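You operate a simulated robot arm through the tools that you are given. There is no shell and no other tool. Be economical: measure what you need, move in short steps, check, and stop when the job is done.

The job below is to be done with a simulated robot arm. You get a single attempt, and the scene is never put back.

JOB
Pump soap into the sink twice and set the grey mug and the blue egg cup in to soak.
Fine: the bottle ends on the top over the drawers.

The check looks at the end state, three seconds after you hand in, the way a careful person would. Anything else that was tipped, shoved, dropped, spilled or broken makes it a failure.

ROBOT AND FRAMES
A 6-joint arm with a two-finger parallel gripper, fixed in place. Base frame: the origin is at the foot of the arm, x ahead of it, y to its left, z up. Lengths are in mm, angles in degrees, forces in N, time in s.
Its first joint turns from -66.0 to 66.0 degrees. Payload 2.7 kg.
The tool frame sits at the grasp point between the pads (the TCP): z along the fingers, y along the line on which they close. The tips reach 23 mm beyond it. The gripper opens to 94 mm. The fingers are 38 mm wide and 10 mm thick; the gripper's body (54 by 96 mm) begins 39 mm behind the TCP.
Orientation is that of the tool frame in the base frame, as a unit quaternion [w, x, y, z]. With the fingers straight down and closing along the base's y, the tool's x points along the base's -x, its y along +y and its z along -z.

CONTROLS
- The arm moves only by the tool apply_moves. Its arguments are lists of equal length, an entry for each row: "xyz": the shift along the tool's x, y, z in mm, a list of three; "angular": the turn, a rotation vector about the tool's x, y, z in rad, a list of three; "fingers": the finger opening in mm, from 0 to 94. In form: {"xyz": [[tx, ty, tz], ...], "angular": [[ax, ay, az], ...], "fingers": [fingers, ...]}. A call has 1 to 12 rows; each row is the pose to reach, as a shift and turn from the pose commanded when the call began, along the tool's axes at that moment. Each row takes 0.2 s and may step no farther than 50 mm and 8.6 degrees from the row before; otherwise, or with a gripper value out of range, the whole call is refused. Where a pose cannot be reached the arm comes as near as it can. A force on the tool above 40 N (or 10 N above the force at the start of the call, whichever is more), or a blocked arm, ends the call early, and 0.2 s more pass. Each finger travels about 45 mm/s and halts on what it meets, pressing with about 24 N; the grip force reading is that of the motor and also rises with nothing between the fingers. The clock runs only during rows and for 0.2 s after the last one: add rows that repeat a pose to give the fingers time. It gives the time, the measured TCP pose, the force on the tool (base axes), the opening and the grip force at its end, in the units of the frame above (readings bear some noise), and new pictures: "pictures" is both (left out), scene, wrist or none.
- Cameras (640 x 400 px; columns grow to the right, rows downward): "scene" is fixed at [85.2, -444.6, 1393.6]; the picture's right is [0.64, -0.77, 0.00], its down [-0.51, -0.42, -0.75] and it looks along [0.58, 0.48, -0.66] (base axes); focal length 214 px, centre (320, 200). "wrist" rides on the gripper at [86, 16, -74] in the tool frame; the picture's right is [-0.18, 0.98, 0.00], its down [-0.58, -0.11, -0.81] and it looks along [-0.79, -0.15, 0.59] (tool axes); focal length 243 px, centre (320, 200). There is no depth. A picture from a camera that has moved, and an enlarged one, comes with that camera's place and axes in the base frame and with its lens.
- enlarge(camera, box): a new picture of the part [left, top, right, bottom] of that camera's present view, enlarged. The clock stands still meanwhile.
- hand_in(): hands the job in; it is judged then, once.

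Work in short steps. Places have to be worked out from the pictures, the camera data and where the tool is seen: move nearer, look again, correct. Check each grasp and each placing, and mend what went wrong. You have 120 turns and 170 pictures in all, those below and enlarged ones among them. Open the gripper and draw the arm clear of the work before you hand the job in, unless the task says otherwise; then end with one line.

The tools are called after "Request:" by a JSON object that holds its "method" and its "body". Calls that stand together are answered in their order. apply_moves: Moves the arm, as the interface text tells. Its arguments: {"type":"object","properties":{"xyz":{"type":"array","items":{"type":"array","items":{"type":"number"}}},"angular":{"type":"array","items":{"type":"array","items":{"type":"number"}}},"fingers":{"type":"array","items":{"type":"number"}},"pictures":{"type":"string","enum":["both","scene","wrist","none"]}},"required":["xyz","angular","fingers"]} The other tools are called the same way: enlarge (camera, box) takes an enlarged picture of a part of a camera's view; hand_in () hands the job in.

At the start:

```text
t: 0.0
position: [381.6, 57.4, 1274.6]
ee_rot: [-0.001, 0.0, 1.0, 0.0]
contact_force: [0.0, 0.3, -0.8]
finger_gap: 94.1
gripper_force: 0.0
```

scene: 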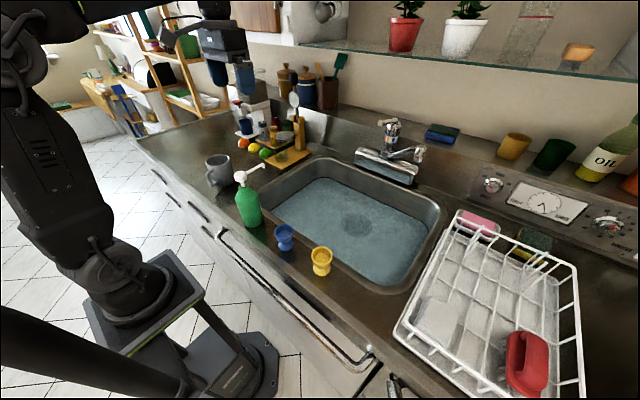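
wrist: 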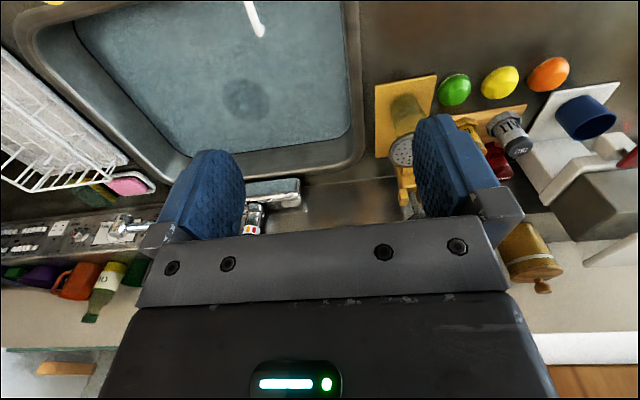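

I'll take closer looks at the items on the scene camera before moving.

Request:
{"method": "enlarge", "body": {"camera": "scene", "box": [180, 130, 360, 290]}}

Request:
{"method": "enlarge", "body": {"camera": "scene", "box": [200, 60, 440, 210]}}

```text
2.50 times, centred on (270, 210) of scene
camera zoom: at [85.2, -444.6, 1393.6], right [0.64, -0.77, 0.0], down [-0.51, -0.42, -0.75], along [0.58, 0.48, -0.66], focal length 536 px, centre (445, 175)
```

zoom: 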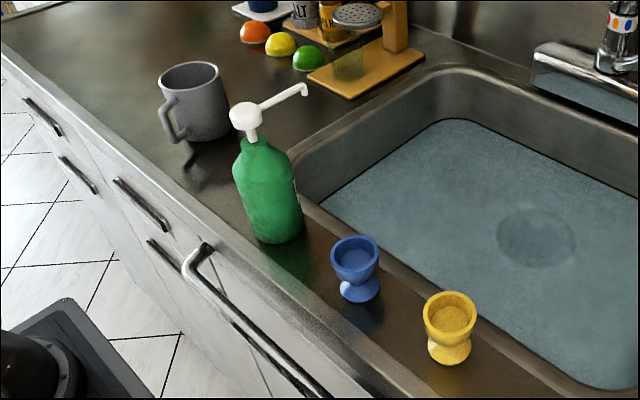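

```text
2.67 times, centred on (320, 135) of scene
camera zoom: at [85.2, -444.6, 1393.6], right [0.64, -0.77, 0.0], down [-0.51, -0.42, -0.75], along [0.58, 0.48, -0.66], focal length 572 px, centre (320, 373)
```

zoom: 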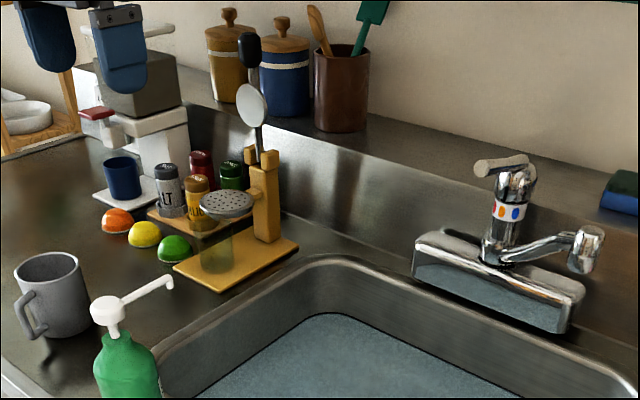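

The scene camera puts the bottle near (380,170), the egg cup near (383,-30) and the mug near (449,497); the last is uncertain. I'll pull back and left for a wrist look.

Request:
{"method": "apply_moves", "body": {"xyz": [[40, 29, 0], [80, 58, 0], [120, 87, 0], [155, 115, 0], [155, 115, 0]], "angular": [[0, 0, 0], [0, 0, 0], [0, 0, 0], [0, 0, 0], [0, 0, 0]], "fingers": [94, 94, 94, 94, 94]}}

```text
t: 1.2
position: [226.4, 175.4, 1273.7]
ee_rot: [0.0, 0.0, 1.0, -0.001]
contact_force: [0.5, 0.1, 0.0]
finger_gap: 94.0
gripper_force: 0.0
camera wrist: at [140.9, 191.4, 1347.3], right [0.18, 0.98, 0.0], down [0.58, -0.11, 0.81], along [0.79, -0.15, -0.59], focal length 243 px, centre (320, 200)
```

scene: 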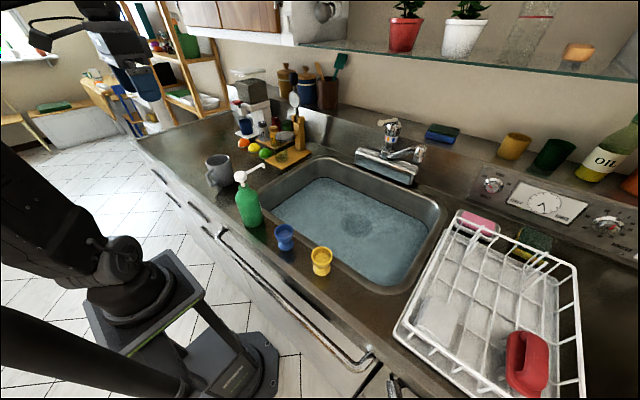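
wrist: 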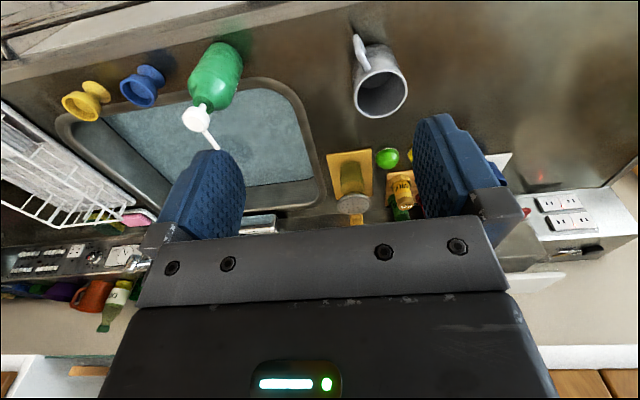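

Triangulating both views puts the counter top at z≈910 (729 is probably the sink floor), which gives bottle ≈(295,0), mug ≈(347,240), blue egg cup ≈(301,-145). I'll check the spout against the sink edge with enlarged pictures.

Request:
{"method": "enlarge", "body": {"camera": "wrist", "box": [100, 20, 260, 180]}}

Request:
{"method": "enlarge", "body": {"camera": "scene", "box": [190, 130, 470, 305]}}

```text
2.50 times, centred on (180, 100) of wrist
camera zoom: at [140.9, 191.4, 1347.3], right [0.18, 0.98, 0.0], down [0.58, -0.11, 0.81], along [0.79, -0.15, -0.59], focal length 606 px, centre (670, 450)
```

zoom: 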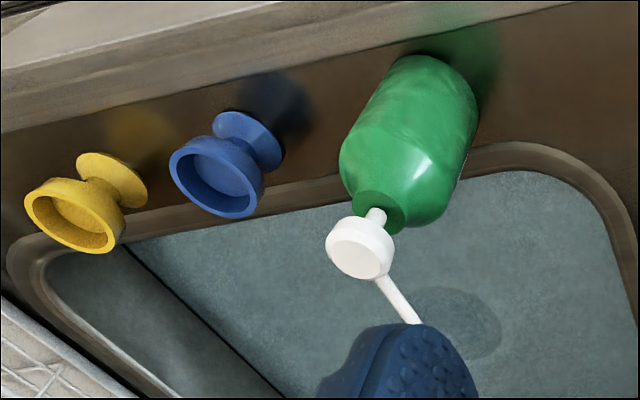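

```text
2.29 times, centred on (330, 218) of scene
camera zoom: at [85.2, -444.6, 1393.6], right [0.64, -0.77, 0.0], down [-0.51, -0.42, -0.75], along [0.58, 0.48, -0.66], focal length 490 px, centre (297, 160)
```

zoom: 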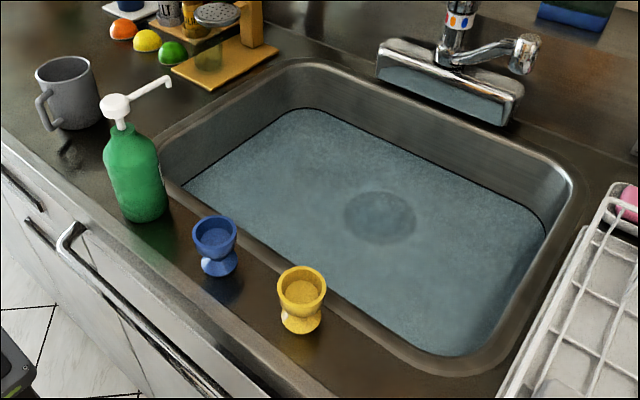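

The spout tip looks to be at x≈375, with the sink's inner lip at x≈362. I'll turn the wrist camera to look along −y and check that margin from the side.

Request:
{"method": "apply_moves", "body": {"xyz": [[-10, -2, 4], [-20, -5, 8], [-30, -7, 12], [-40, -9, 16], [-50, -12, 20], [-60, -14, 24], [-70, -17, 28], [-80, -19, 32], [-90, -22, 36], [-100, -24, 40], [-104, -25, 44], [-104, -25, 44]], "angular": [[0, 0, 0.1428], [0, 0, 0.2856], [0, 0, 0.4284], [0, 0, 0.5712], [0, 0, 0.714], [0, 0, 0.8568], [0, 0, 0.9996], [0, 0, 1.1424], [0, 0, 1.2852], [0, 0, 1.428], [0, 0, 1.5708], [0, 0, 1.5708]], "fingers": [94, 94, 94, 94, 94, 94, 94, 94, 94, 94, 94, 94], "pictures": "wrist"}}

```text
t: 3.8
position: [331.5, 147.4, 1227.7]
ee_rot: [-0.001, 0.708, 0.707, 0.0]
contact_force: [-0.4, -0.8, -1.0]
finger_gap: 93.8
gripper_force: 0.1
camera wrist: at [346.7, 234.2, 1303.2], right [0.98, -0.19, 0.0], down [-0.11, -0.58, 0.81], along [-0.15, -0.79, -0.59], focal length 243 px, centre (320, 200)
```

wrist: 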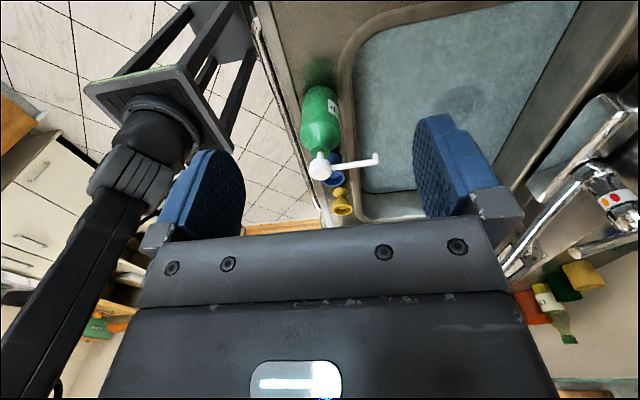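

Request:
{"method": "enlarge", "body": {"camera": "wrist", "box": [270, 40, 430, 220]}}

```text
2.22 times, centred on (350, 130) of wrist
camera zoom: at [346.7, 234.2, 1303.2], right [0.98, -0.19, 0.0], down [-0.11, -0.58, 0.81], along [-0.15, -0.79, -0.59], focal length 539 px, centre (253, 356)
```

zoom: 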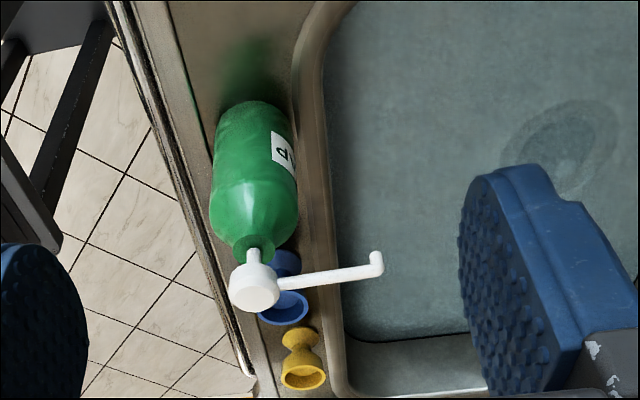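

The side view gives spout tip ≈(376,-7), lip x≈357 and head ≈(303,-4), so soap will fall inside the sink. Next I close the fingers and go above the pump head.

Request:
{"method": "apply_moves", "body": {"xyz": [[-38, -7, 10], [-76, -14, 20], [-114, -21, 40], [-151, -28, 60], [-151, -28, 77], [-151, -28, 77]], "angular": [[0, 0, 0], [0, 0, 0], [0, 0, 0], [0, 0, 0], [0, 0, 0], [0, 0, 0]], "fingers": [70, 40, 10, 0, 0, 0]}}

```text
t: 5.2
position: [306.0, -5.0, 1151.2]
ee_rot: [0.0, 0.707, 0.707, 0.0]
contact_force: [-0.7, -0.4, 0.3]
finger_gap: 0.2
gripper_force: 23.9
camera wrist: at [319.8, 82.5, 1225.5], right [0.98, -0.18, 0.0], down [-0.11, -0.58, 0.81], along [-0.15, -0.79, -0.59], focal length 243 px, centre (320, 200)
```

scene: 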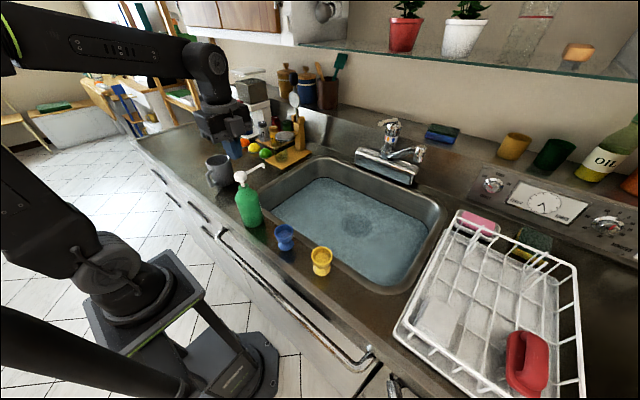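
wrist: 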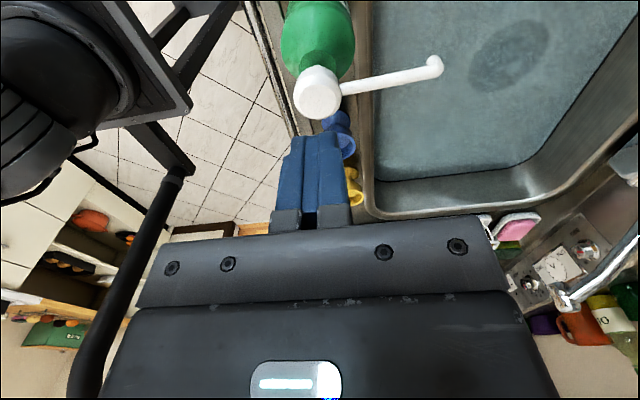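

The head is centred at about (303,0) with its top at z≈1080, so the tips are about 48 mm above it. I'll align and descend slowly to press, watching the force.

Request:
{"method": "apply_moves", "body": {"xyz": [[5, -3, 20], [5, -3, 38], [5, -3, 42], [5, -3, 46], [5, -3, 50], [5, -3, 54]], "angular": [[0, 0, 0], [0, 0, 0], [0, 0, 0], [0, 0, 0], [0, 0, 0], [0, 0, 0]], "fingers": [0, 0, 0, 0, 0, 0]}}

```text
t: 6.6
position: [300.5, 2.6, 1098.4]
ee_rot: [0.001, 0.707, 0.707, 0.001]
contact_force: [1.0, 0.4, 6.1]
finger_gap: 0.1
gripper_force: 24.1
camera wrist: at [315.3, 88.2, 1173.2], right [0.98, -0.18, 0.0], down [-0.11, -0.58, 0.81], along [-0.15, -0.79, -0.59], focal length 243 px, centre (320, 200)
```

scene: 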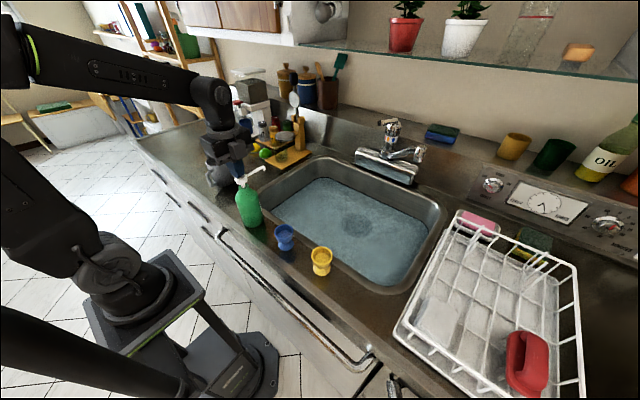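
wrist: 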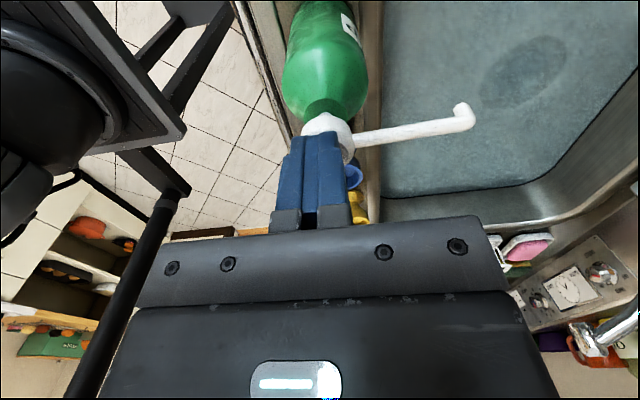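

The fingers are touching the head (6 N) and centred. I'll press on through the stroke.

Request:
{"method": "apply_moves", "body": {"xyz": [[0, 0, 3], [0, 0, 6], [0, 0, 9], [0, 0, 12], [0, 0, 15], [0, 0, 18]], "angular": [[0, 0, 0], [0, 0, 0], [0, 0, 0], [0, 0, 0], [0, 0, 0], [0, 0, 0]], "fingers": [0, 0, 0, 0, 0, 0], "pictures": "wrist"}}

```text
t: 7.6
position: [300.9, 3.0, 1094.1]
ee_rot: [0.006, 0.706, 0.708, 0.005]
contact_force: [-4.6, 0.2, 22.9]
finger_gap: 0.1
gripper_force: 24.4
stopped in row 4: the force on the tool passed its limit (the readings are from after the stop); the commanded pose is now the measured one
camera wrist: at [315.6, 88.4, 1168.0], right [0.98, -0.18, 0.02], down [-0.12, -0.58, 0.81], along [-0.14, -0.79, -0.59], focal length 243 px, centre (320, 200)
```

wrist: 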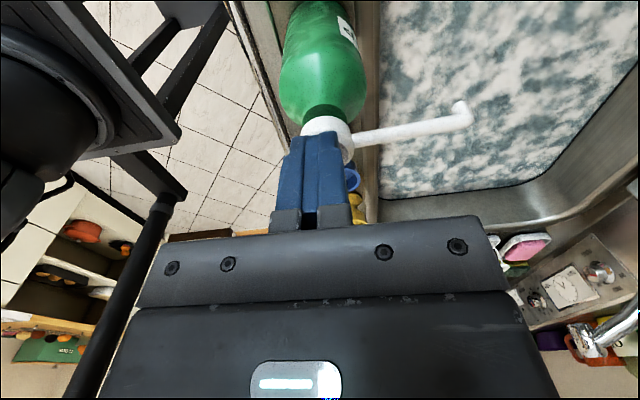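

Suds appeared, so the first pump registered. I release fully upward and check before the second.

Request:
{"method": "apply_moves", "body": {"xyz": [[0, 0, -6], [0, 0, -14], [0, 0, -25], [0, 0, -25], [0, 0, -25]], "angular": [[0, 0, 0], [0, 0, 0], [0, 0, 0], [0, 0, 0], [0, 0, 0]], "fingers": [0, 0, 0, 0, 0]}}

```text
t: 8.8
position: [299.3, 1.5, 1115.9]
ee_rot: [0.003, 0.707, 0.707, 0.003]
contact_force: [0.3, 0.3, 0.5]
finger_gap: 0.0
gripper_force: 23.8
camera wrist: at [315.4, 87.6, 1190.4], right [0.98, -0.18, 0.01], down [-0.12, -0.58, 0.81], along [-0.14, -0.79, -0.59], focal length 243 px, centre (320, 200)
```

scene: 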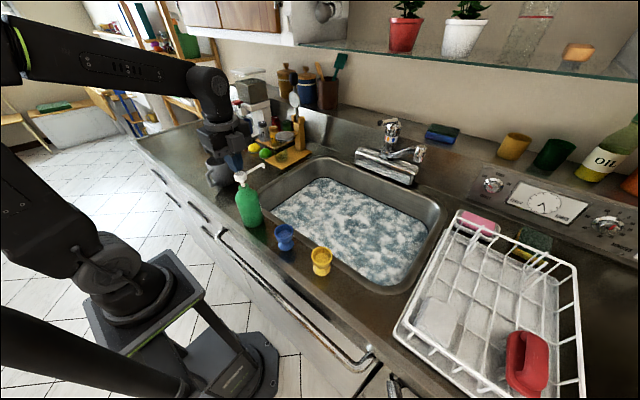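
wrist: 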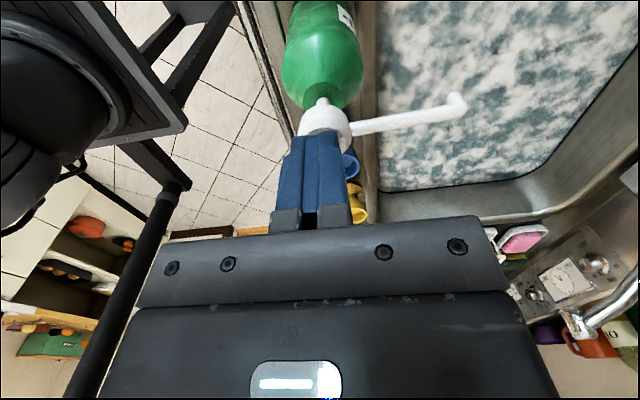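

The head has sprung back up with no contact. Now the second press, the same way.

Request:
{"method": "apply_moves", "body": {"xyz": [[-1, 2, 14], [-1, 2, 20], [-1, 2, 23], [-1, 2, 26], [-1, 2, 29], [-1, 2, 32], [-1, 2, 35], [-1, 2, 38]], "angular": [[0, 0, 0], [0, 0, 0], [0, 0, 0], [0, 0, 0], [0, 0, 0], [0, 0, 0], [0, 0, 0], [0, 0, 0]], "fingers": [0, 0, 0, 0, 0, 0, 0, 0], "pictures": "wrist"}}

```text
t: 9.9
position: [304.5, 0.5, 1094.2]
ee_rot: [0.009, 0.706, 0.708, 0.008]
contact_force: [-4.1, 0.9, 22.1]
finger_gap: 0.0
gripper_force: 23.9
stopped in row 5: the force on the tool passed its limit (the readings are from after the stop); the commanded pose is now the measured one
camera wrist: at [318.1, 87.1, 1168.3], right [0.98, -0.18, 0.03], down [-0.13, -0.58, 0.8], along [-0.13, -0.79, -0.59], focal length 243 px, centre (320, 200)
```

wrist: 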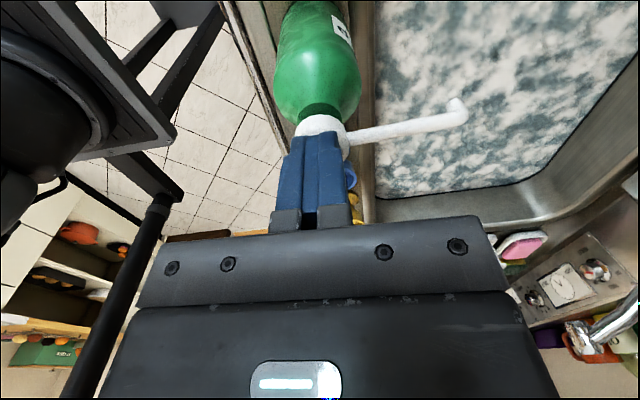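

It stopped at the same depth as the first press. I'll release upward and compare the suds.

Request:
{"method": "apply_moves", "body": {"xyz": [[0, 0, -6], [0, 0, -20], [0, 0, -50], [0, 0, -90], [0, 0, -90]], "angular": [[0, 0, 0], [0, 0, 0], [0, 0, 0], [0, 0, 0], [0, 0, 0]], "fingers": [0, 0, 0, 0, 0]}}

Request:
{"method": "enlarge", "body": {"camera": "scene", "box": [190, 130, 470, 305]}}

```text
t: 11.1
position: [303.2, 0.1, 1181.8]
ee_rot: [0.007, 0.707, 0.707, 0.005]
contact_force: [-0.3, 0.7, 0.1]
finger_gap: 0.1
gripper_force: 24.3
camera wrist: at [317.2, 86.3, 1256.5], right [0.98, -0.18, 0.02], down [-0.12, -0.58, 0.81], along [-0.14, -0.79, -0.59], focal length 243 px, centre (320, 200)
```

scene: 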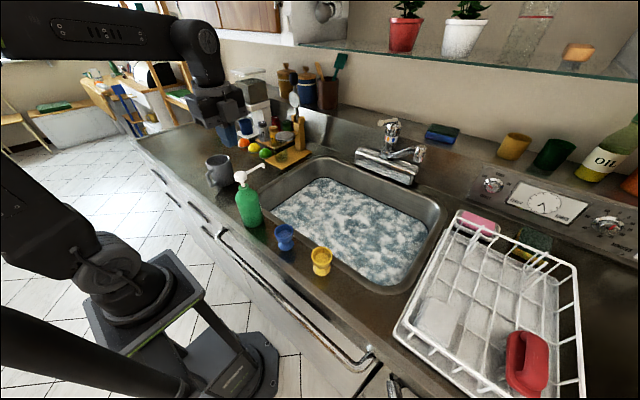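
wrist: 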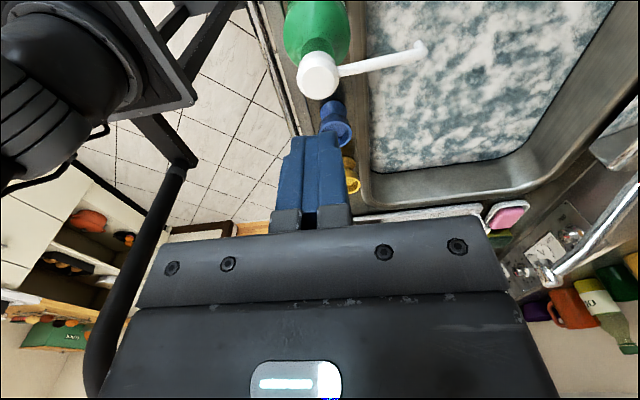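

```text
2.29 times, centred on (330, 218) of scene
camera zoom: at [85.2, -444.6, 1393.6], right [0.64, -0.77, 0.0], down [-0.51, -0.42, -0.75], along [0.58, 0.48, -0.66], focal length 490 px, centre (297, 160)
```

zoom: 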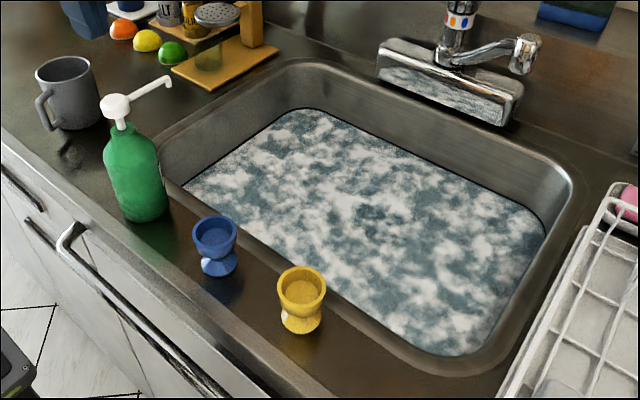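

Both presses reached the same depth and force, and the suds are there. Next is the mug: I'll move above it with a 45° yaw so the handle is on the camera side, and look.

Request:
{"method": "apply_moves", "body": {"xyz": [[40, 0, 0], [80, 0, 5], [120, 0, 10], [160, 1, 15], [200, 2, 20], [240, 2, 25], [282, 2, 30], [282, 2, 30]], "angular": [[0, 0, -0.12], [0, 0, -0.24], [0, 0, -0.36], [0, 0, -0.48], [0, 0, -0.6], [0, 0, -0.7], [0, 0, -0.785], [0, 0, -0.785]], "fingers": [20, 40, 60, 80, 94, 94, 94, 94], "pictures": "both"}}

```text
t: 12.9
position: [304.7, 282.1, 1151.2]
ee_rot: [0.009, 0.382, 0.924, 0.003]
contact_force: [-0.2, 0.0, 0.1]
finger_gap: 94.0
gripper_force: 0.2
camera wrist: at [252.8, 354.7, 1223.7], right [0.82, 0.57, 0.01], down [0.32, -0.49, 0.81], along [0.47, -0.67, -0.58], focal length 243 px, centre (320, 200)
```

scene: 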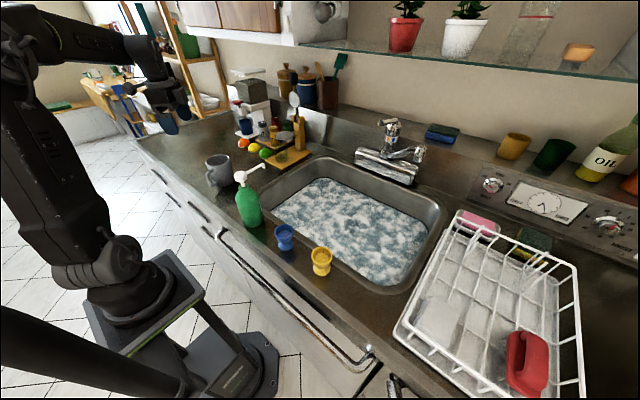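
wrist: 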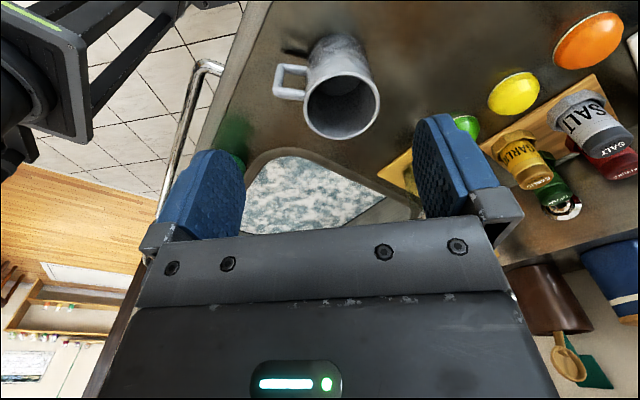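

Rim centre triangulates to ≈(360,244,998), diameter ≈81, with the handle pointing (-.82,-.57). I yaw to −35° so the jaws close across the handle, and hover above the mug.

Request:
{"method": "apply_moves", "body": {"xyz": [[-10, 1, 5], [-20, 2, 10], [-30, 3, 15], [-40, 5, 20], [-50, 7, 25], [-55, 8, 30], [-60, 10, 40], [-66, 12, 50], [-66, 12, 60], [-66, 12, 71], [-66, 12, 71]], "angular": [[0, 0, -0.14], [0, 0, -0.28], [0, 0, -0.42], [0, 0, -0.56], [0, 0, -0.7], [0, 0, -0.84], [0, 0, -0.98], [0, 0, -1.12], [0, 0, -1.26], [0, 0, -1.396], [0, 0, -1.396]], "fingers": [94, 94, 94, 94, 94, 94, 94, 94, 94, 94, 94], "pictures": "both"}}

```text
t: 15.3
position: [361.6, 245.5, 1080.4]
ee_rot: [0.008, -0.301, 0.954, -0.004]
contact_force: [-0.2, -0.4, -0.2]
finger_gap: 94.0
gripper_force: 0.0
camera wrist: at [279.5, 208.3, 1154.1], right [-0.42, 0.91, -0.01], down [0.52, 0.25, 0.82], along [0.74, 0.33, -0.58], focal length 243 px, centre (320, 200)
```

scene: 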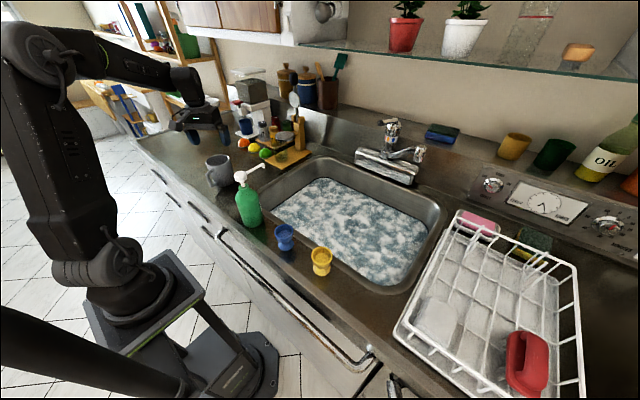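
wrist: 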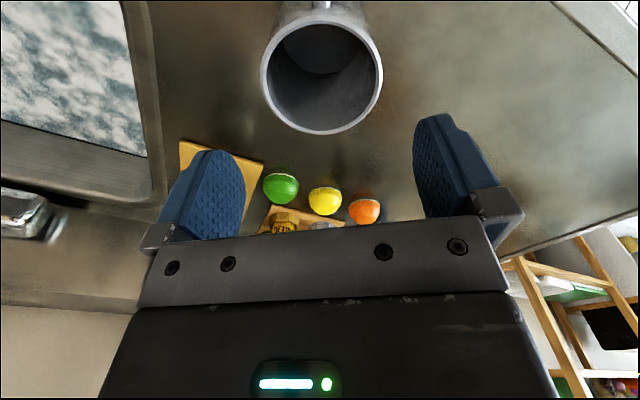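

The mug is laterally centred between the fingers, with the TCP about 5 mm too far along. I correct that and the small tilt, and descend around the mug.

Request:
{"method": "apply_moves", "body": {"xyz": [[5, 0, 15], [5, 0, 30], [5, 0, 45], [5, 0, 55], [5, 0, 65], [5, 0, 72]], "angular": [[-0.0125, 0.0128, 0], [-0.0125, 0.0128, 0], [-0.0125, 0.0128, 0], [-0.0125, 0.0128, 0], [-0.0125, 0.0128, 0], [-0.0125, 0.0128, 0]], "fingers": [94, 94, 94, 94, 94, 94], "pictures": "both"}}

```text
t: 16.7
position: [356.6, 241.3, 1008.6]
ee_rot: [0.001, -0.301, 0.954, 0.0]
contact_force: [-0.3, 0.2, -0.3]
finger_gap: 94.0
gripper_force: 0.0
camera wrist: at [277.1, 205.0, 1082.8], right [-0.41, 0.91, 0.0], down [0.54, 0.24, 0.81], along [0.73, 0.33, -0.59], focal length 243 px, centre (320, 200)
```

scene: 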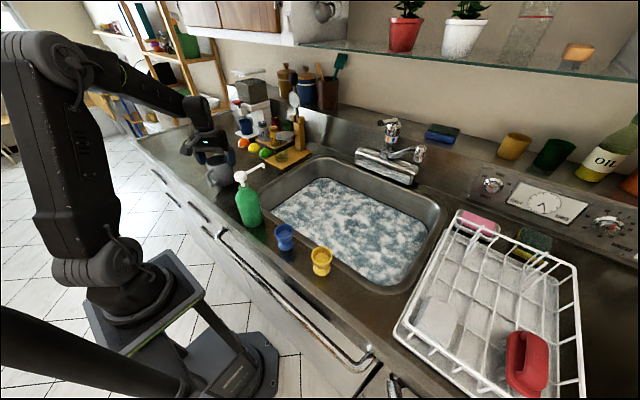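
wrist: 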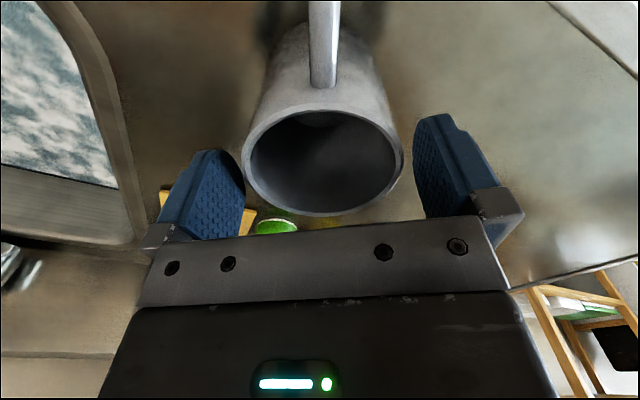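

Rim is at z≈994 and well centred at (355,242). I descend the last 38 mm and close.

Request:
{"method": "apply_moves", "body": {"xyz": [[1, 0, 15], [1, 0, 28], [1, 0, 38], [1, 0, 38], [1, 0, 38], [1, 0, 38], [1, 0, 38]], "angular": [[0, 0, 0], [0, 0, 0], [0, 0, 0], [0, 0, 0], [0, 0, 0], [0, 0, 0], [0, 0, 0]], "fingers": [94, 94, 94, 75, 70, 70, 70], "pictures": "both"}}

```text
t: 18.3
position: [357.2, 241.4, 971.6]
ee_rot: [0.001, -0.3, 0.954, 0.0]
contact_force: [-0.1, 0.2, 0.7]
finger_gap: 77.4
gripper_force: 23.6
camera wrist: at [276.5, 204.5, 1045.6], right [-0.41, 0.91, 0.0], down [0.54, 0.24, 0.81], along [0.73, 0.33, -0.59], focal length 243 px, centre (320, 200)
```

scene: 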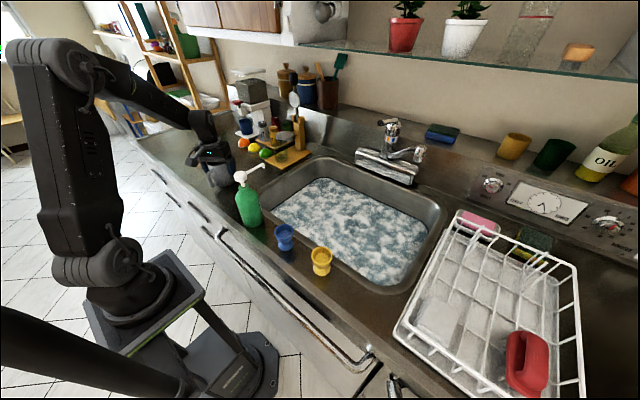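
wrist: 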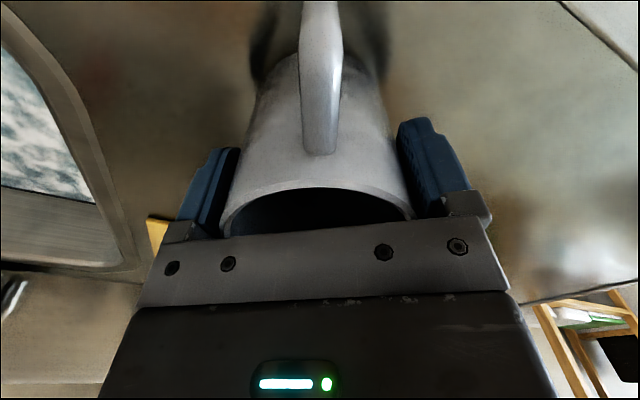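

The mug is held (77 mm). I lift 65 mm and carry it to (495,0) over the sink, clear of the spout.

Request:
{"method": "apply_moves", "body": {"xyz": [[0, 0, -30], [0, 0, -65], [4, -46, -65], [8, -92, -65], [12, -138, -65], [16, -184, -65], [20, -230, -65], [25, -276, -65], [25, -276, -65]], "angular": [[0, 0, 0], [0, 0, 0], [0, 0, 0], [0, 0, 0], [0, 0, 0], [0, 0, 0], [0, 0, 0], [0, 0, 0], [0, 0, 0]], "fingers": [70, 70, 70, 70, 70, 70, 70, 70, 70], "pictures": "both"}}

```text
t: 20.3
position: [495.1, 1.1, 1034.6]
ee_rot: [0.001, -0.301, 0.954, 0.0]
contact_force: [-0.2, 1.2, -3.8]
finger_gap: 77.4
gripper_force: 24.1
camera wrist: at [414.9, -36.7, 1108.9], right [-0.41, 0.91, 0.0], down [0.54, 0.24, 0.81], along [0.73, 0.33, -0.59], focal length 243 px, centre (320, 200)
```

scene: 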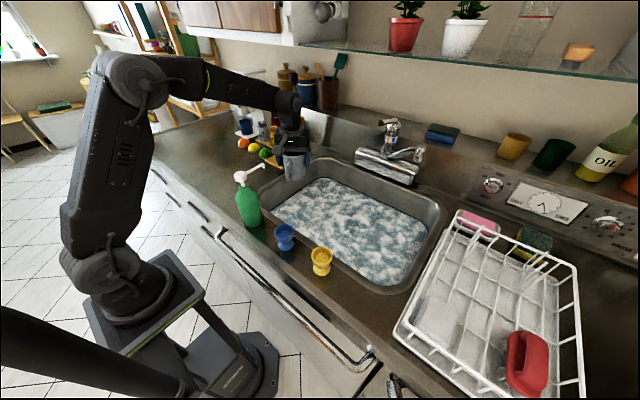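
wrist: 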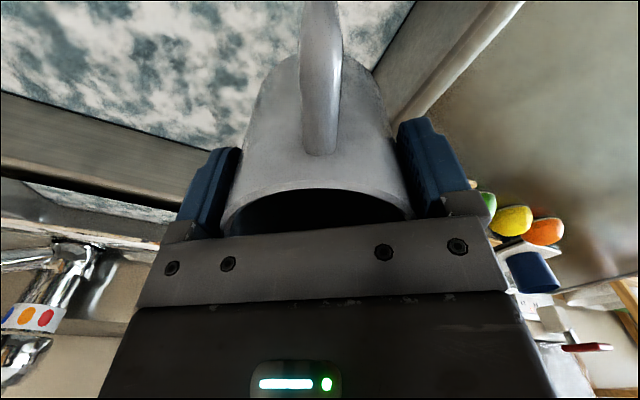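

The mug is held over the sink. I shift 25 mm further from the left wall and start lowering.

Request:
{"method": "apply_moves", "body": {"xyz": [[14, -20, 20], [14, -20, 40], [14, -20, 60], [14, -20, 80], [14, -20, 90], [14, -20, 90]], "angular": [[0, 0, 0], [0, 0, 0], [0, 0, 0], [0, 0, 0], [0, 0, 0], [0, 0, 0]], "fingers": [70, 70, 70, 70, 70, 70], "pictures": "both"}}

```text
t: 21.7
position: [495.1, -22.4, 945.7]
ee_rot: [0.001, -0.3, 0.954, 0.0]
contact_force: [-0.5, -0.4, -3.0]
finger_gap: 77.2
gripper_force: 24.4
camera wrist: at [414.1, -59.6, 1019.6], right [-0.41, 0.91, 0.0], down [0.54, 0.24, 0.81], along [0.73, 0.33, -0.59], focal length 243 px, centre (320, 200)
```

scene: 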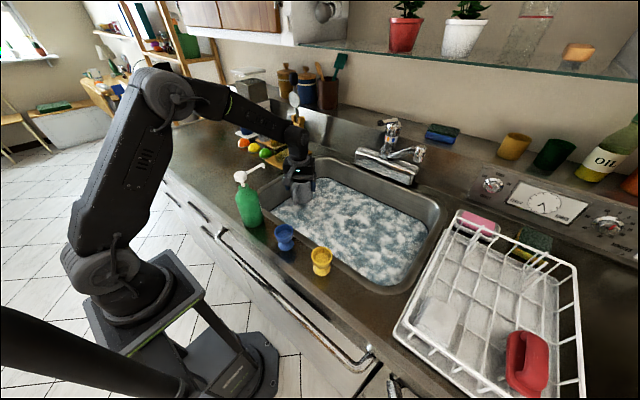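
wrist: 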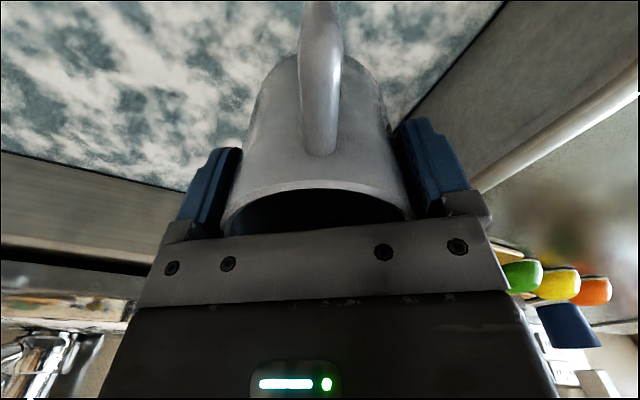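

The mug bottom is now just inside the sink (z≈885). I continue down in smaller steps, watching for contact.

Request:
{"method": "apply_moves", "body": {"xyz": [[0, 0, 10], [0, 0, 20], [0, 0, 30], [0, 0, 40], [0, 0, 48], [0, 0, 56], [0, 0, 64], [0, 0, 70]], "angular": [[0, 0, 0], [0, 0, 0], [0, 0, 0], [0, 0, 0], [0, 0, 0], [0, 0, 0], [0, 0, 0], [0, 0, 0]], "fingers": [70, 70, 70, 70, 70, 70, 70, 70], "pictures": "both"}}

```text
t: 23.5
position: [495.8, -22.3, 876.5]
ee_rot: [0.001, -0.301, 0.954, 0.001]
contact_force: [0.0, 0.5, -2.1]
finger_gap: 77.2
gripper_force: 23.8
camera wrist: at [415.4, -60.3, 949.7], right [-0.41, 0.91, 0.0], down [0.54, 0.24, 0.81], along [0.73, 0.33, -0.59], focal length 243 px, centre (320, 200)
```

scene: 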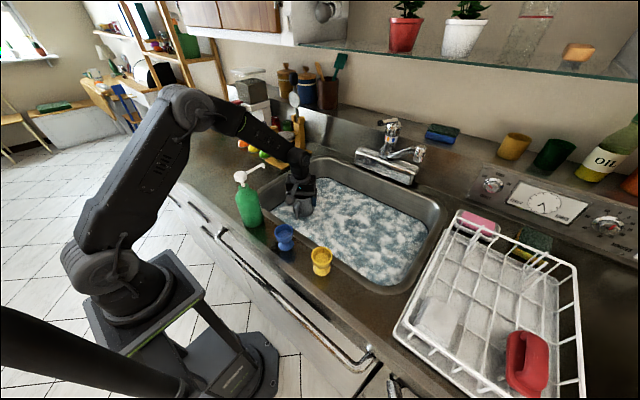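
wrist: 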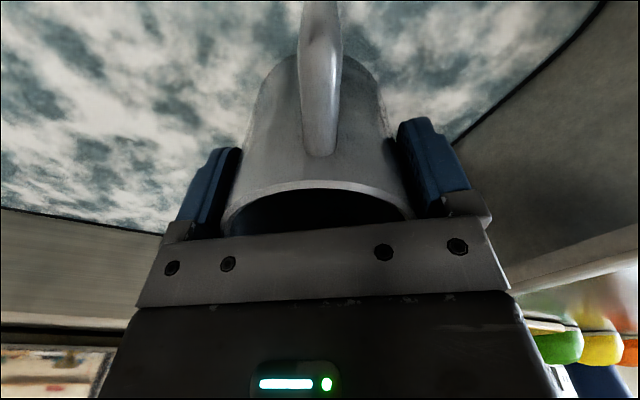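

Still no contact with mug bottom ≈816, near the water level. I continue down.

Request:
{"method": "apply_moves", "body": {"xyz": [[0, 0, 8], [0, 0, 16], [0, 0, 24], [0, 0, 32], [0, 0, 40], [0, 0, 48], [0, 0, 56]], "angular": [[0, 0, 0], [0, 0, 0], [0, 0, 0], [0, 0, 0], [0, 0, 0], [0, 0, 0], [0, 0, 0]], "fingers": [70, 70, 70, 70, 70, 70, 70], "pictures": "both"}}

```text
t: 25.1
position: [495.7, -23.0, 820.8]
ee_rot: [0.0, -0.301, 0.954, 0.0]
contact_force: [-0.1, 0.6, -2.6]
finger_gap: 77.2
gripper_force: 24.6
camera wrist: at [415.0, -60.7, 894.8], right [-0.41, 0.91, 0.0], down [0.54, 0.24, 0.81], along [0.73, 0.33, -0.59], focal length 243 px, centre (320, 200)
```

scene: 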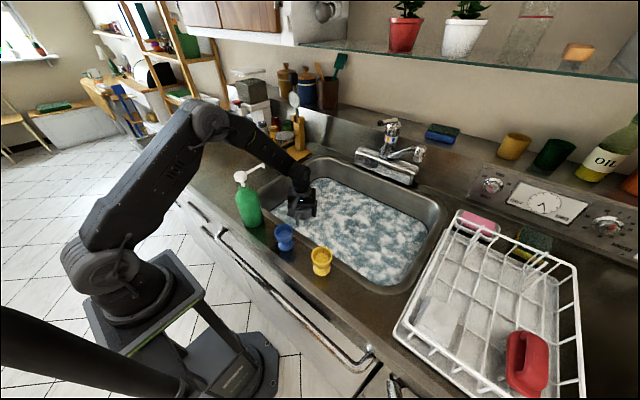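
wrist: 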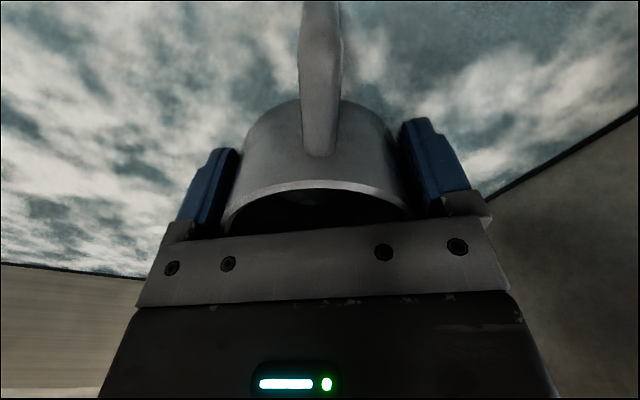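

The mug is partly submerged with its bottom at ≈761. I keep lowering in fine steps until it touches the floor (~729).

Request:
{"method": "apply_moves", "body": {"xyz": [[0, 0, 8], [0, 0, 16], [0, 0, 21], [0, 0, 25], [0, 0, 28], [0, 0, 31], [0, 0, 34]], "angular": [[0, 0, 0], [0, 0, 0], [0, 0, 0], [0, 0, 0], [0, 0, 0], [0, 0, 0], [0, 0, 0]], "fingers": [70, 70, 70, 70, 70, 70, 70], "pictures": "wrist"}}

```text
t: 26.4
position: [498.6, -24.1, 796.8]
ee_rot: [0.004, -0.301, 0.954, -0.001]
contact_force: [-0.7, 0.5, 0.3]
finger_gap: 76.7
gripper_force: 24.5
stopped in row 6: the force on the tool passed its limit (the readings are from after the stop); the commanded pose is now the measured one
camera wrist: at [417.3, -60.6, 869.8], right [-0.41, 0.91, 0.0], down [0.53, 0.24, 0.81], along [0.74, 0.33, -0.59], focal length 243 px, centre (320, 200)
```

wrist: 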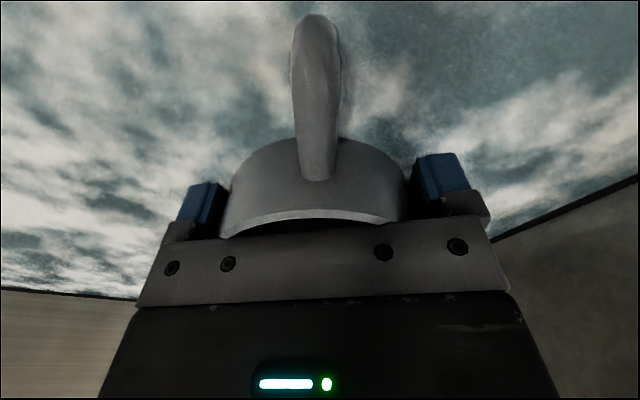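

The mug has touched the floor. I open the fingers and withdraw straight up.

Request:
{"method": "apply_moves", "body": {"xyz": [[0, 0, 0], [0, 0, 0], [0, 0, 0], [0, 0, 0], [0, 0, -10], [0, 0, -30], [0, 0, -60], [0, 0, -100], [0, 0, -150], [0, 0, -190], [0, 0, -220]], "angular": [[0, 0, 0], [0, 0, 0], [0, 0, 0], [0, 0, 0], [0, 0, 0], [0, 0, 0], [0, 0, 0], [0, 0, 0], [0, 0, 0], [0, 0, 0], [0, 0, 0]], "fingers": [82, 90, 94, 94, 94, 94, 94, 94, 94, 94, 94], "pictures": "both"}}

```text
t: 28.8
position: [494.1, -23.0, 1016.6]
ee_rot: [0.004, -0.302, 0.953, 0.0]
contact_force: [0.3, -0.1, 0.6]
finger_gap: 93.8
gripper_force: 0.0
camera wrist: at [414.1, -59.9, 1089.4], right [-0.41, 0.91, 0.0], down [0.53, 0.24, 0.81], along [0.74, 0.33, -0.59], focal length 243 px, centre (320, 200)
```

scene: 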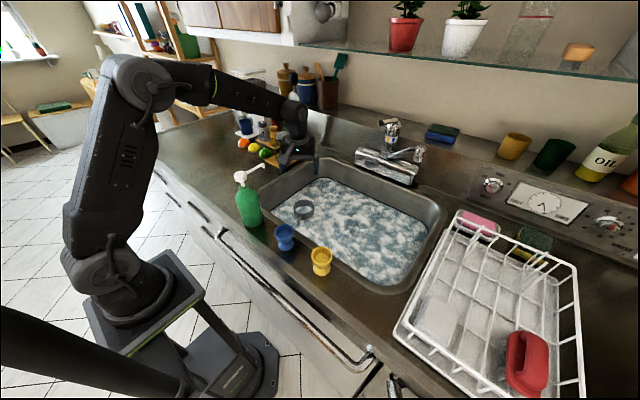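
wrist: 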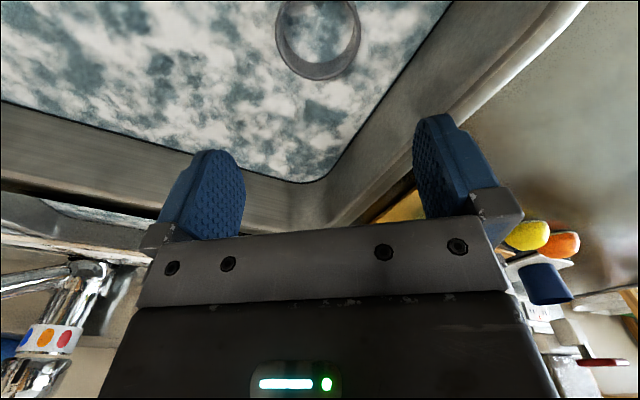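

The mug stands upright in the sink. Now I go to hover over the blue egg cup at ≈(301,-145) with yaw back to 0.

Request:
{"method": "apply_moves", "body": {"xyz": [[0, 0, -40], [0, 0, -83], [45, 2, -83], [90, 4, -83], [135, 6, -83], [180, 8, -83], [228, 10, -83], [228, 10, -83]], "angular": [[0, 0, 0], [0, 0, 0.1], [0, 0, 0.2], [0, 0, 0.3], [0, 0, 0.42], [0, 0, 0.54], [0, 0, 0.611], [0, 0, 0.611]], "fingers": [94, 94, 94, 94, 94, 94, 94, 94], "pictures": "both"}}

```text
t: 30.6
position: [300.2, -148.6, 1097.2]
ee_rot: [0.004, 0.0, 1.0, 0.0]
contact_force: [0.6, 0.2, 0.4]
finger_gap: 93.9
gripper_force: 0.1
camera wrist: at [213.7, -132.9, 1170.7], right [0.18, 0.98, 0.0], down [0.58, -0.11, 0.81], along [0.8, -0.15, -0.59], focal length 243 px, centre (320, 200)
```

scene: 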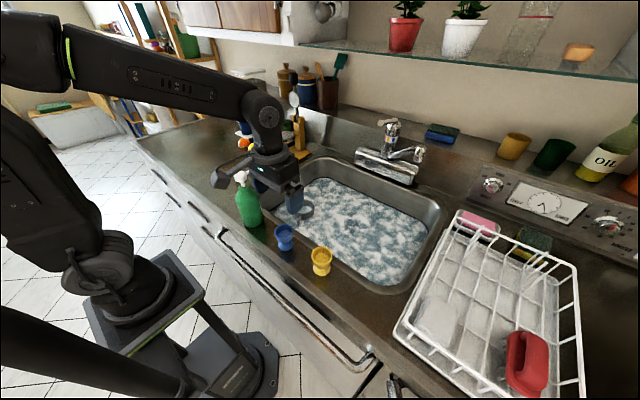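
wrist: 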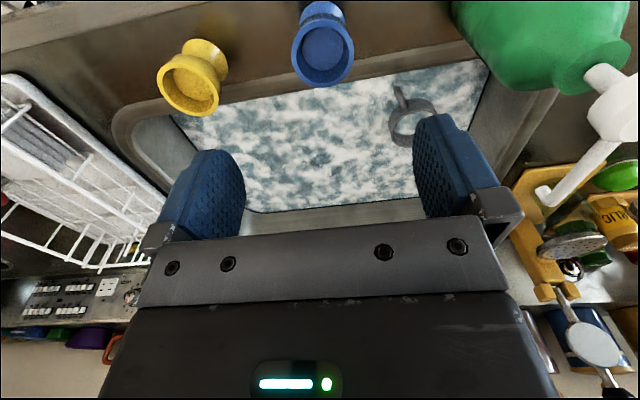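

The blue egg cup's rim triangulates to (302,-148,≈970), diameter ≈50, and the TCP is right above it. I descend and grip.

Request:
{"method": "apply_moves", "body": {"xyz": [[0, 0, 40], [0, 0, 75], [-1, 0, 100], [-1, 0, 100]], "angular": [[0, 0.008, 0], [0, 0.008, 0], [0, 0.008, 0], [0, 0.008, 0]], "fingers": [94, 94, 94, 94], "pictures": "both"}}

```text
t: 31.6
position: [304.7, -146.5, 996.4]
ee_rot: [0.0, -0.001, 1.0, 0.001]
contact_force: [-0.2, 0.2, -0.7]
finger_gap: 94.1
gripper_force: 0.1
camera wrist: at [217.6, -131.7, 1070.2], right [0.18, 0.98, 0.0], down [0.58, -0.11, 0.81], along [0.79, -0.15, -0.59], focal length 243 px, centre (320, 200)
```

scene: 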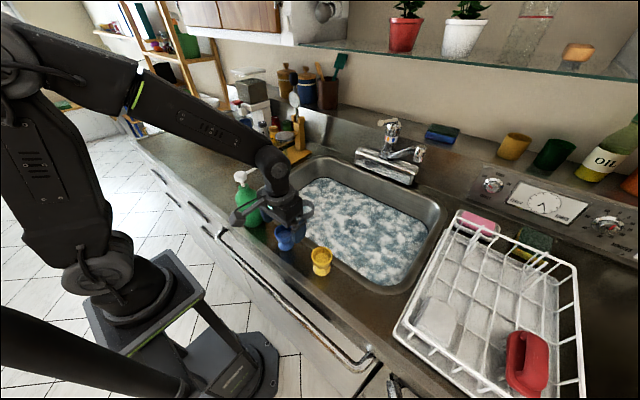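
wrist: 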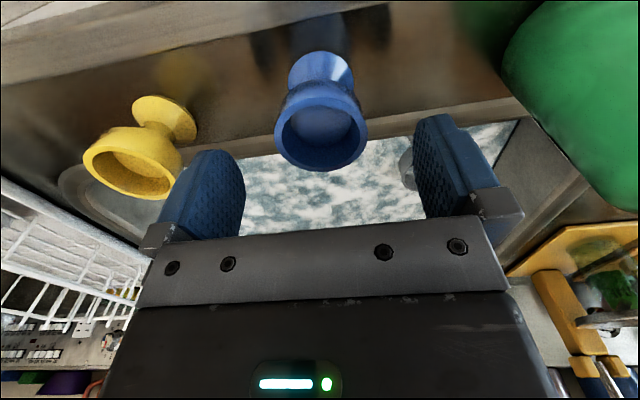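

Well centred. I descend 42 mm, with a small shift back, and close.

Request:
{"method": "apply_moves", "body": {"xyz": [[3, 0, 20], [3, 0, 35], [3, 0, 42], [3, 0, 42], [3, 0, 42], [3, 0, 42], [3, 0, 42]], "angular": [[0, 0, 0], [0, 0, 0], [0, 0, 0], [0, 0, 0], [0, 0, 0], [0, 0, 0], [0, 0, 0]], "fingers": [94, 94, 90, 70, 50, 40, 40], "pictures": "both"}}

```text
t: 33.2
position: [303.3, -146.9, 953.7]
ee_rot: [-0.001, -0.001, 1.0, 0.001]
contact_force: [-0.3, 0.6, -0.4]
finger_gap: 48.9
gripper_force: 23.8
camera wrist: at [215.3, -131.8, 1029.0], right [0.18, 0.98, 0.0], down [0.58, -0.11, 0.81], along [0.79, -0.15, -0.59], focal length 243 px, centre (320, 200)
```

scene: 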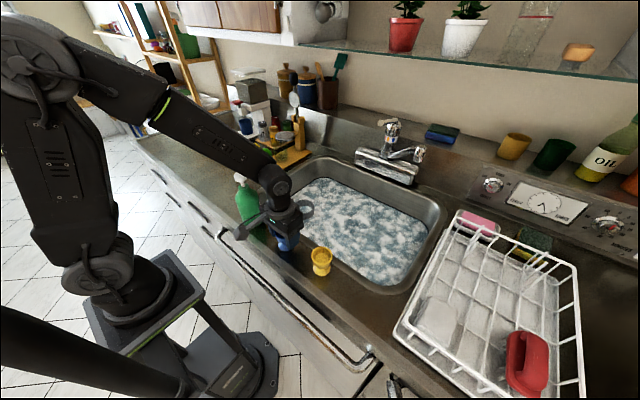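
wrist: 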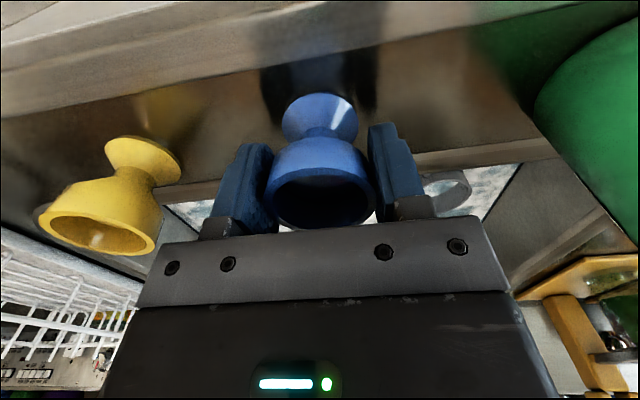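

The egg cup is held at 49 mm. I lift it and carry it over the sink to (500,-165).

Request:
{"method": "apply_moves", "body": {"xyz": [[0, 0, -30], [0, 0, -60], [-45, -4, -60], [-90, -8, -60], [-135, -12, -60], [-180, -16, -60], [-197, -18, -60], [-197, -18, -30], [-197, -18, -30]], "angular": [[0, 0, 0], [0, 0, 0], [0, 0, 0], [0, 0, 0], [0, 0, 0], [0, 0, 0], [0, 0, 0], [0, 0, 0], [0, 0, 0]], "fingers": [40, 40, 40, 40, 40, 40, 40, 40, 40], "pictures": "both"}}

```text
t: 35.2
position: [499.5, -164.9, 982.5]
ee_rot: [0.0, -0.001, 1.0, 0.0]
contact_force: [-0.2, 0.2, -0.6]
finger_gap: 48.8
gripper_force: 23.6
camera wrist: at [412.5, -149.9, 1056.4], right [0.18, 0.98, 0.0], down [0.58, -0.11, 0.81], along [0.79, -0.15, -0.59], focal length 243 px, centre (320, 200)
```

scene: 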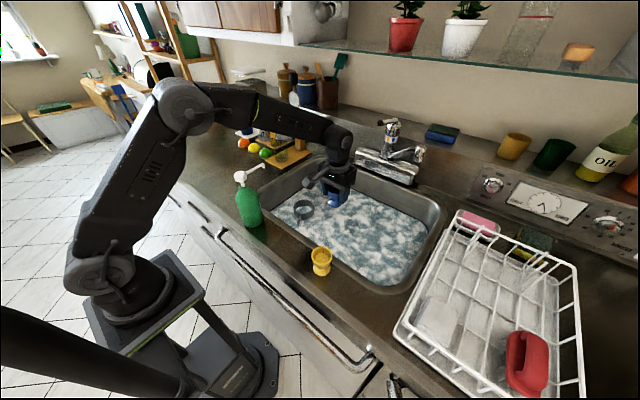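
wrist: 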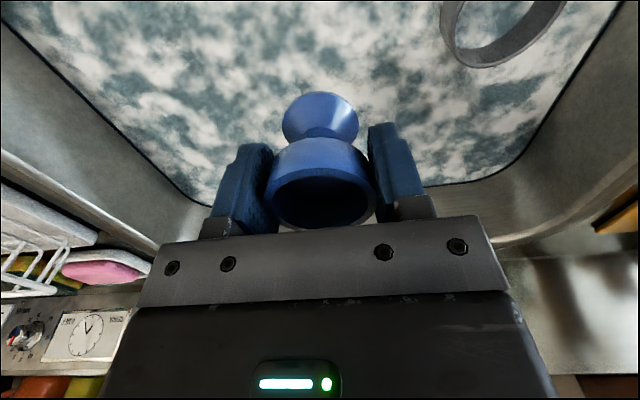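

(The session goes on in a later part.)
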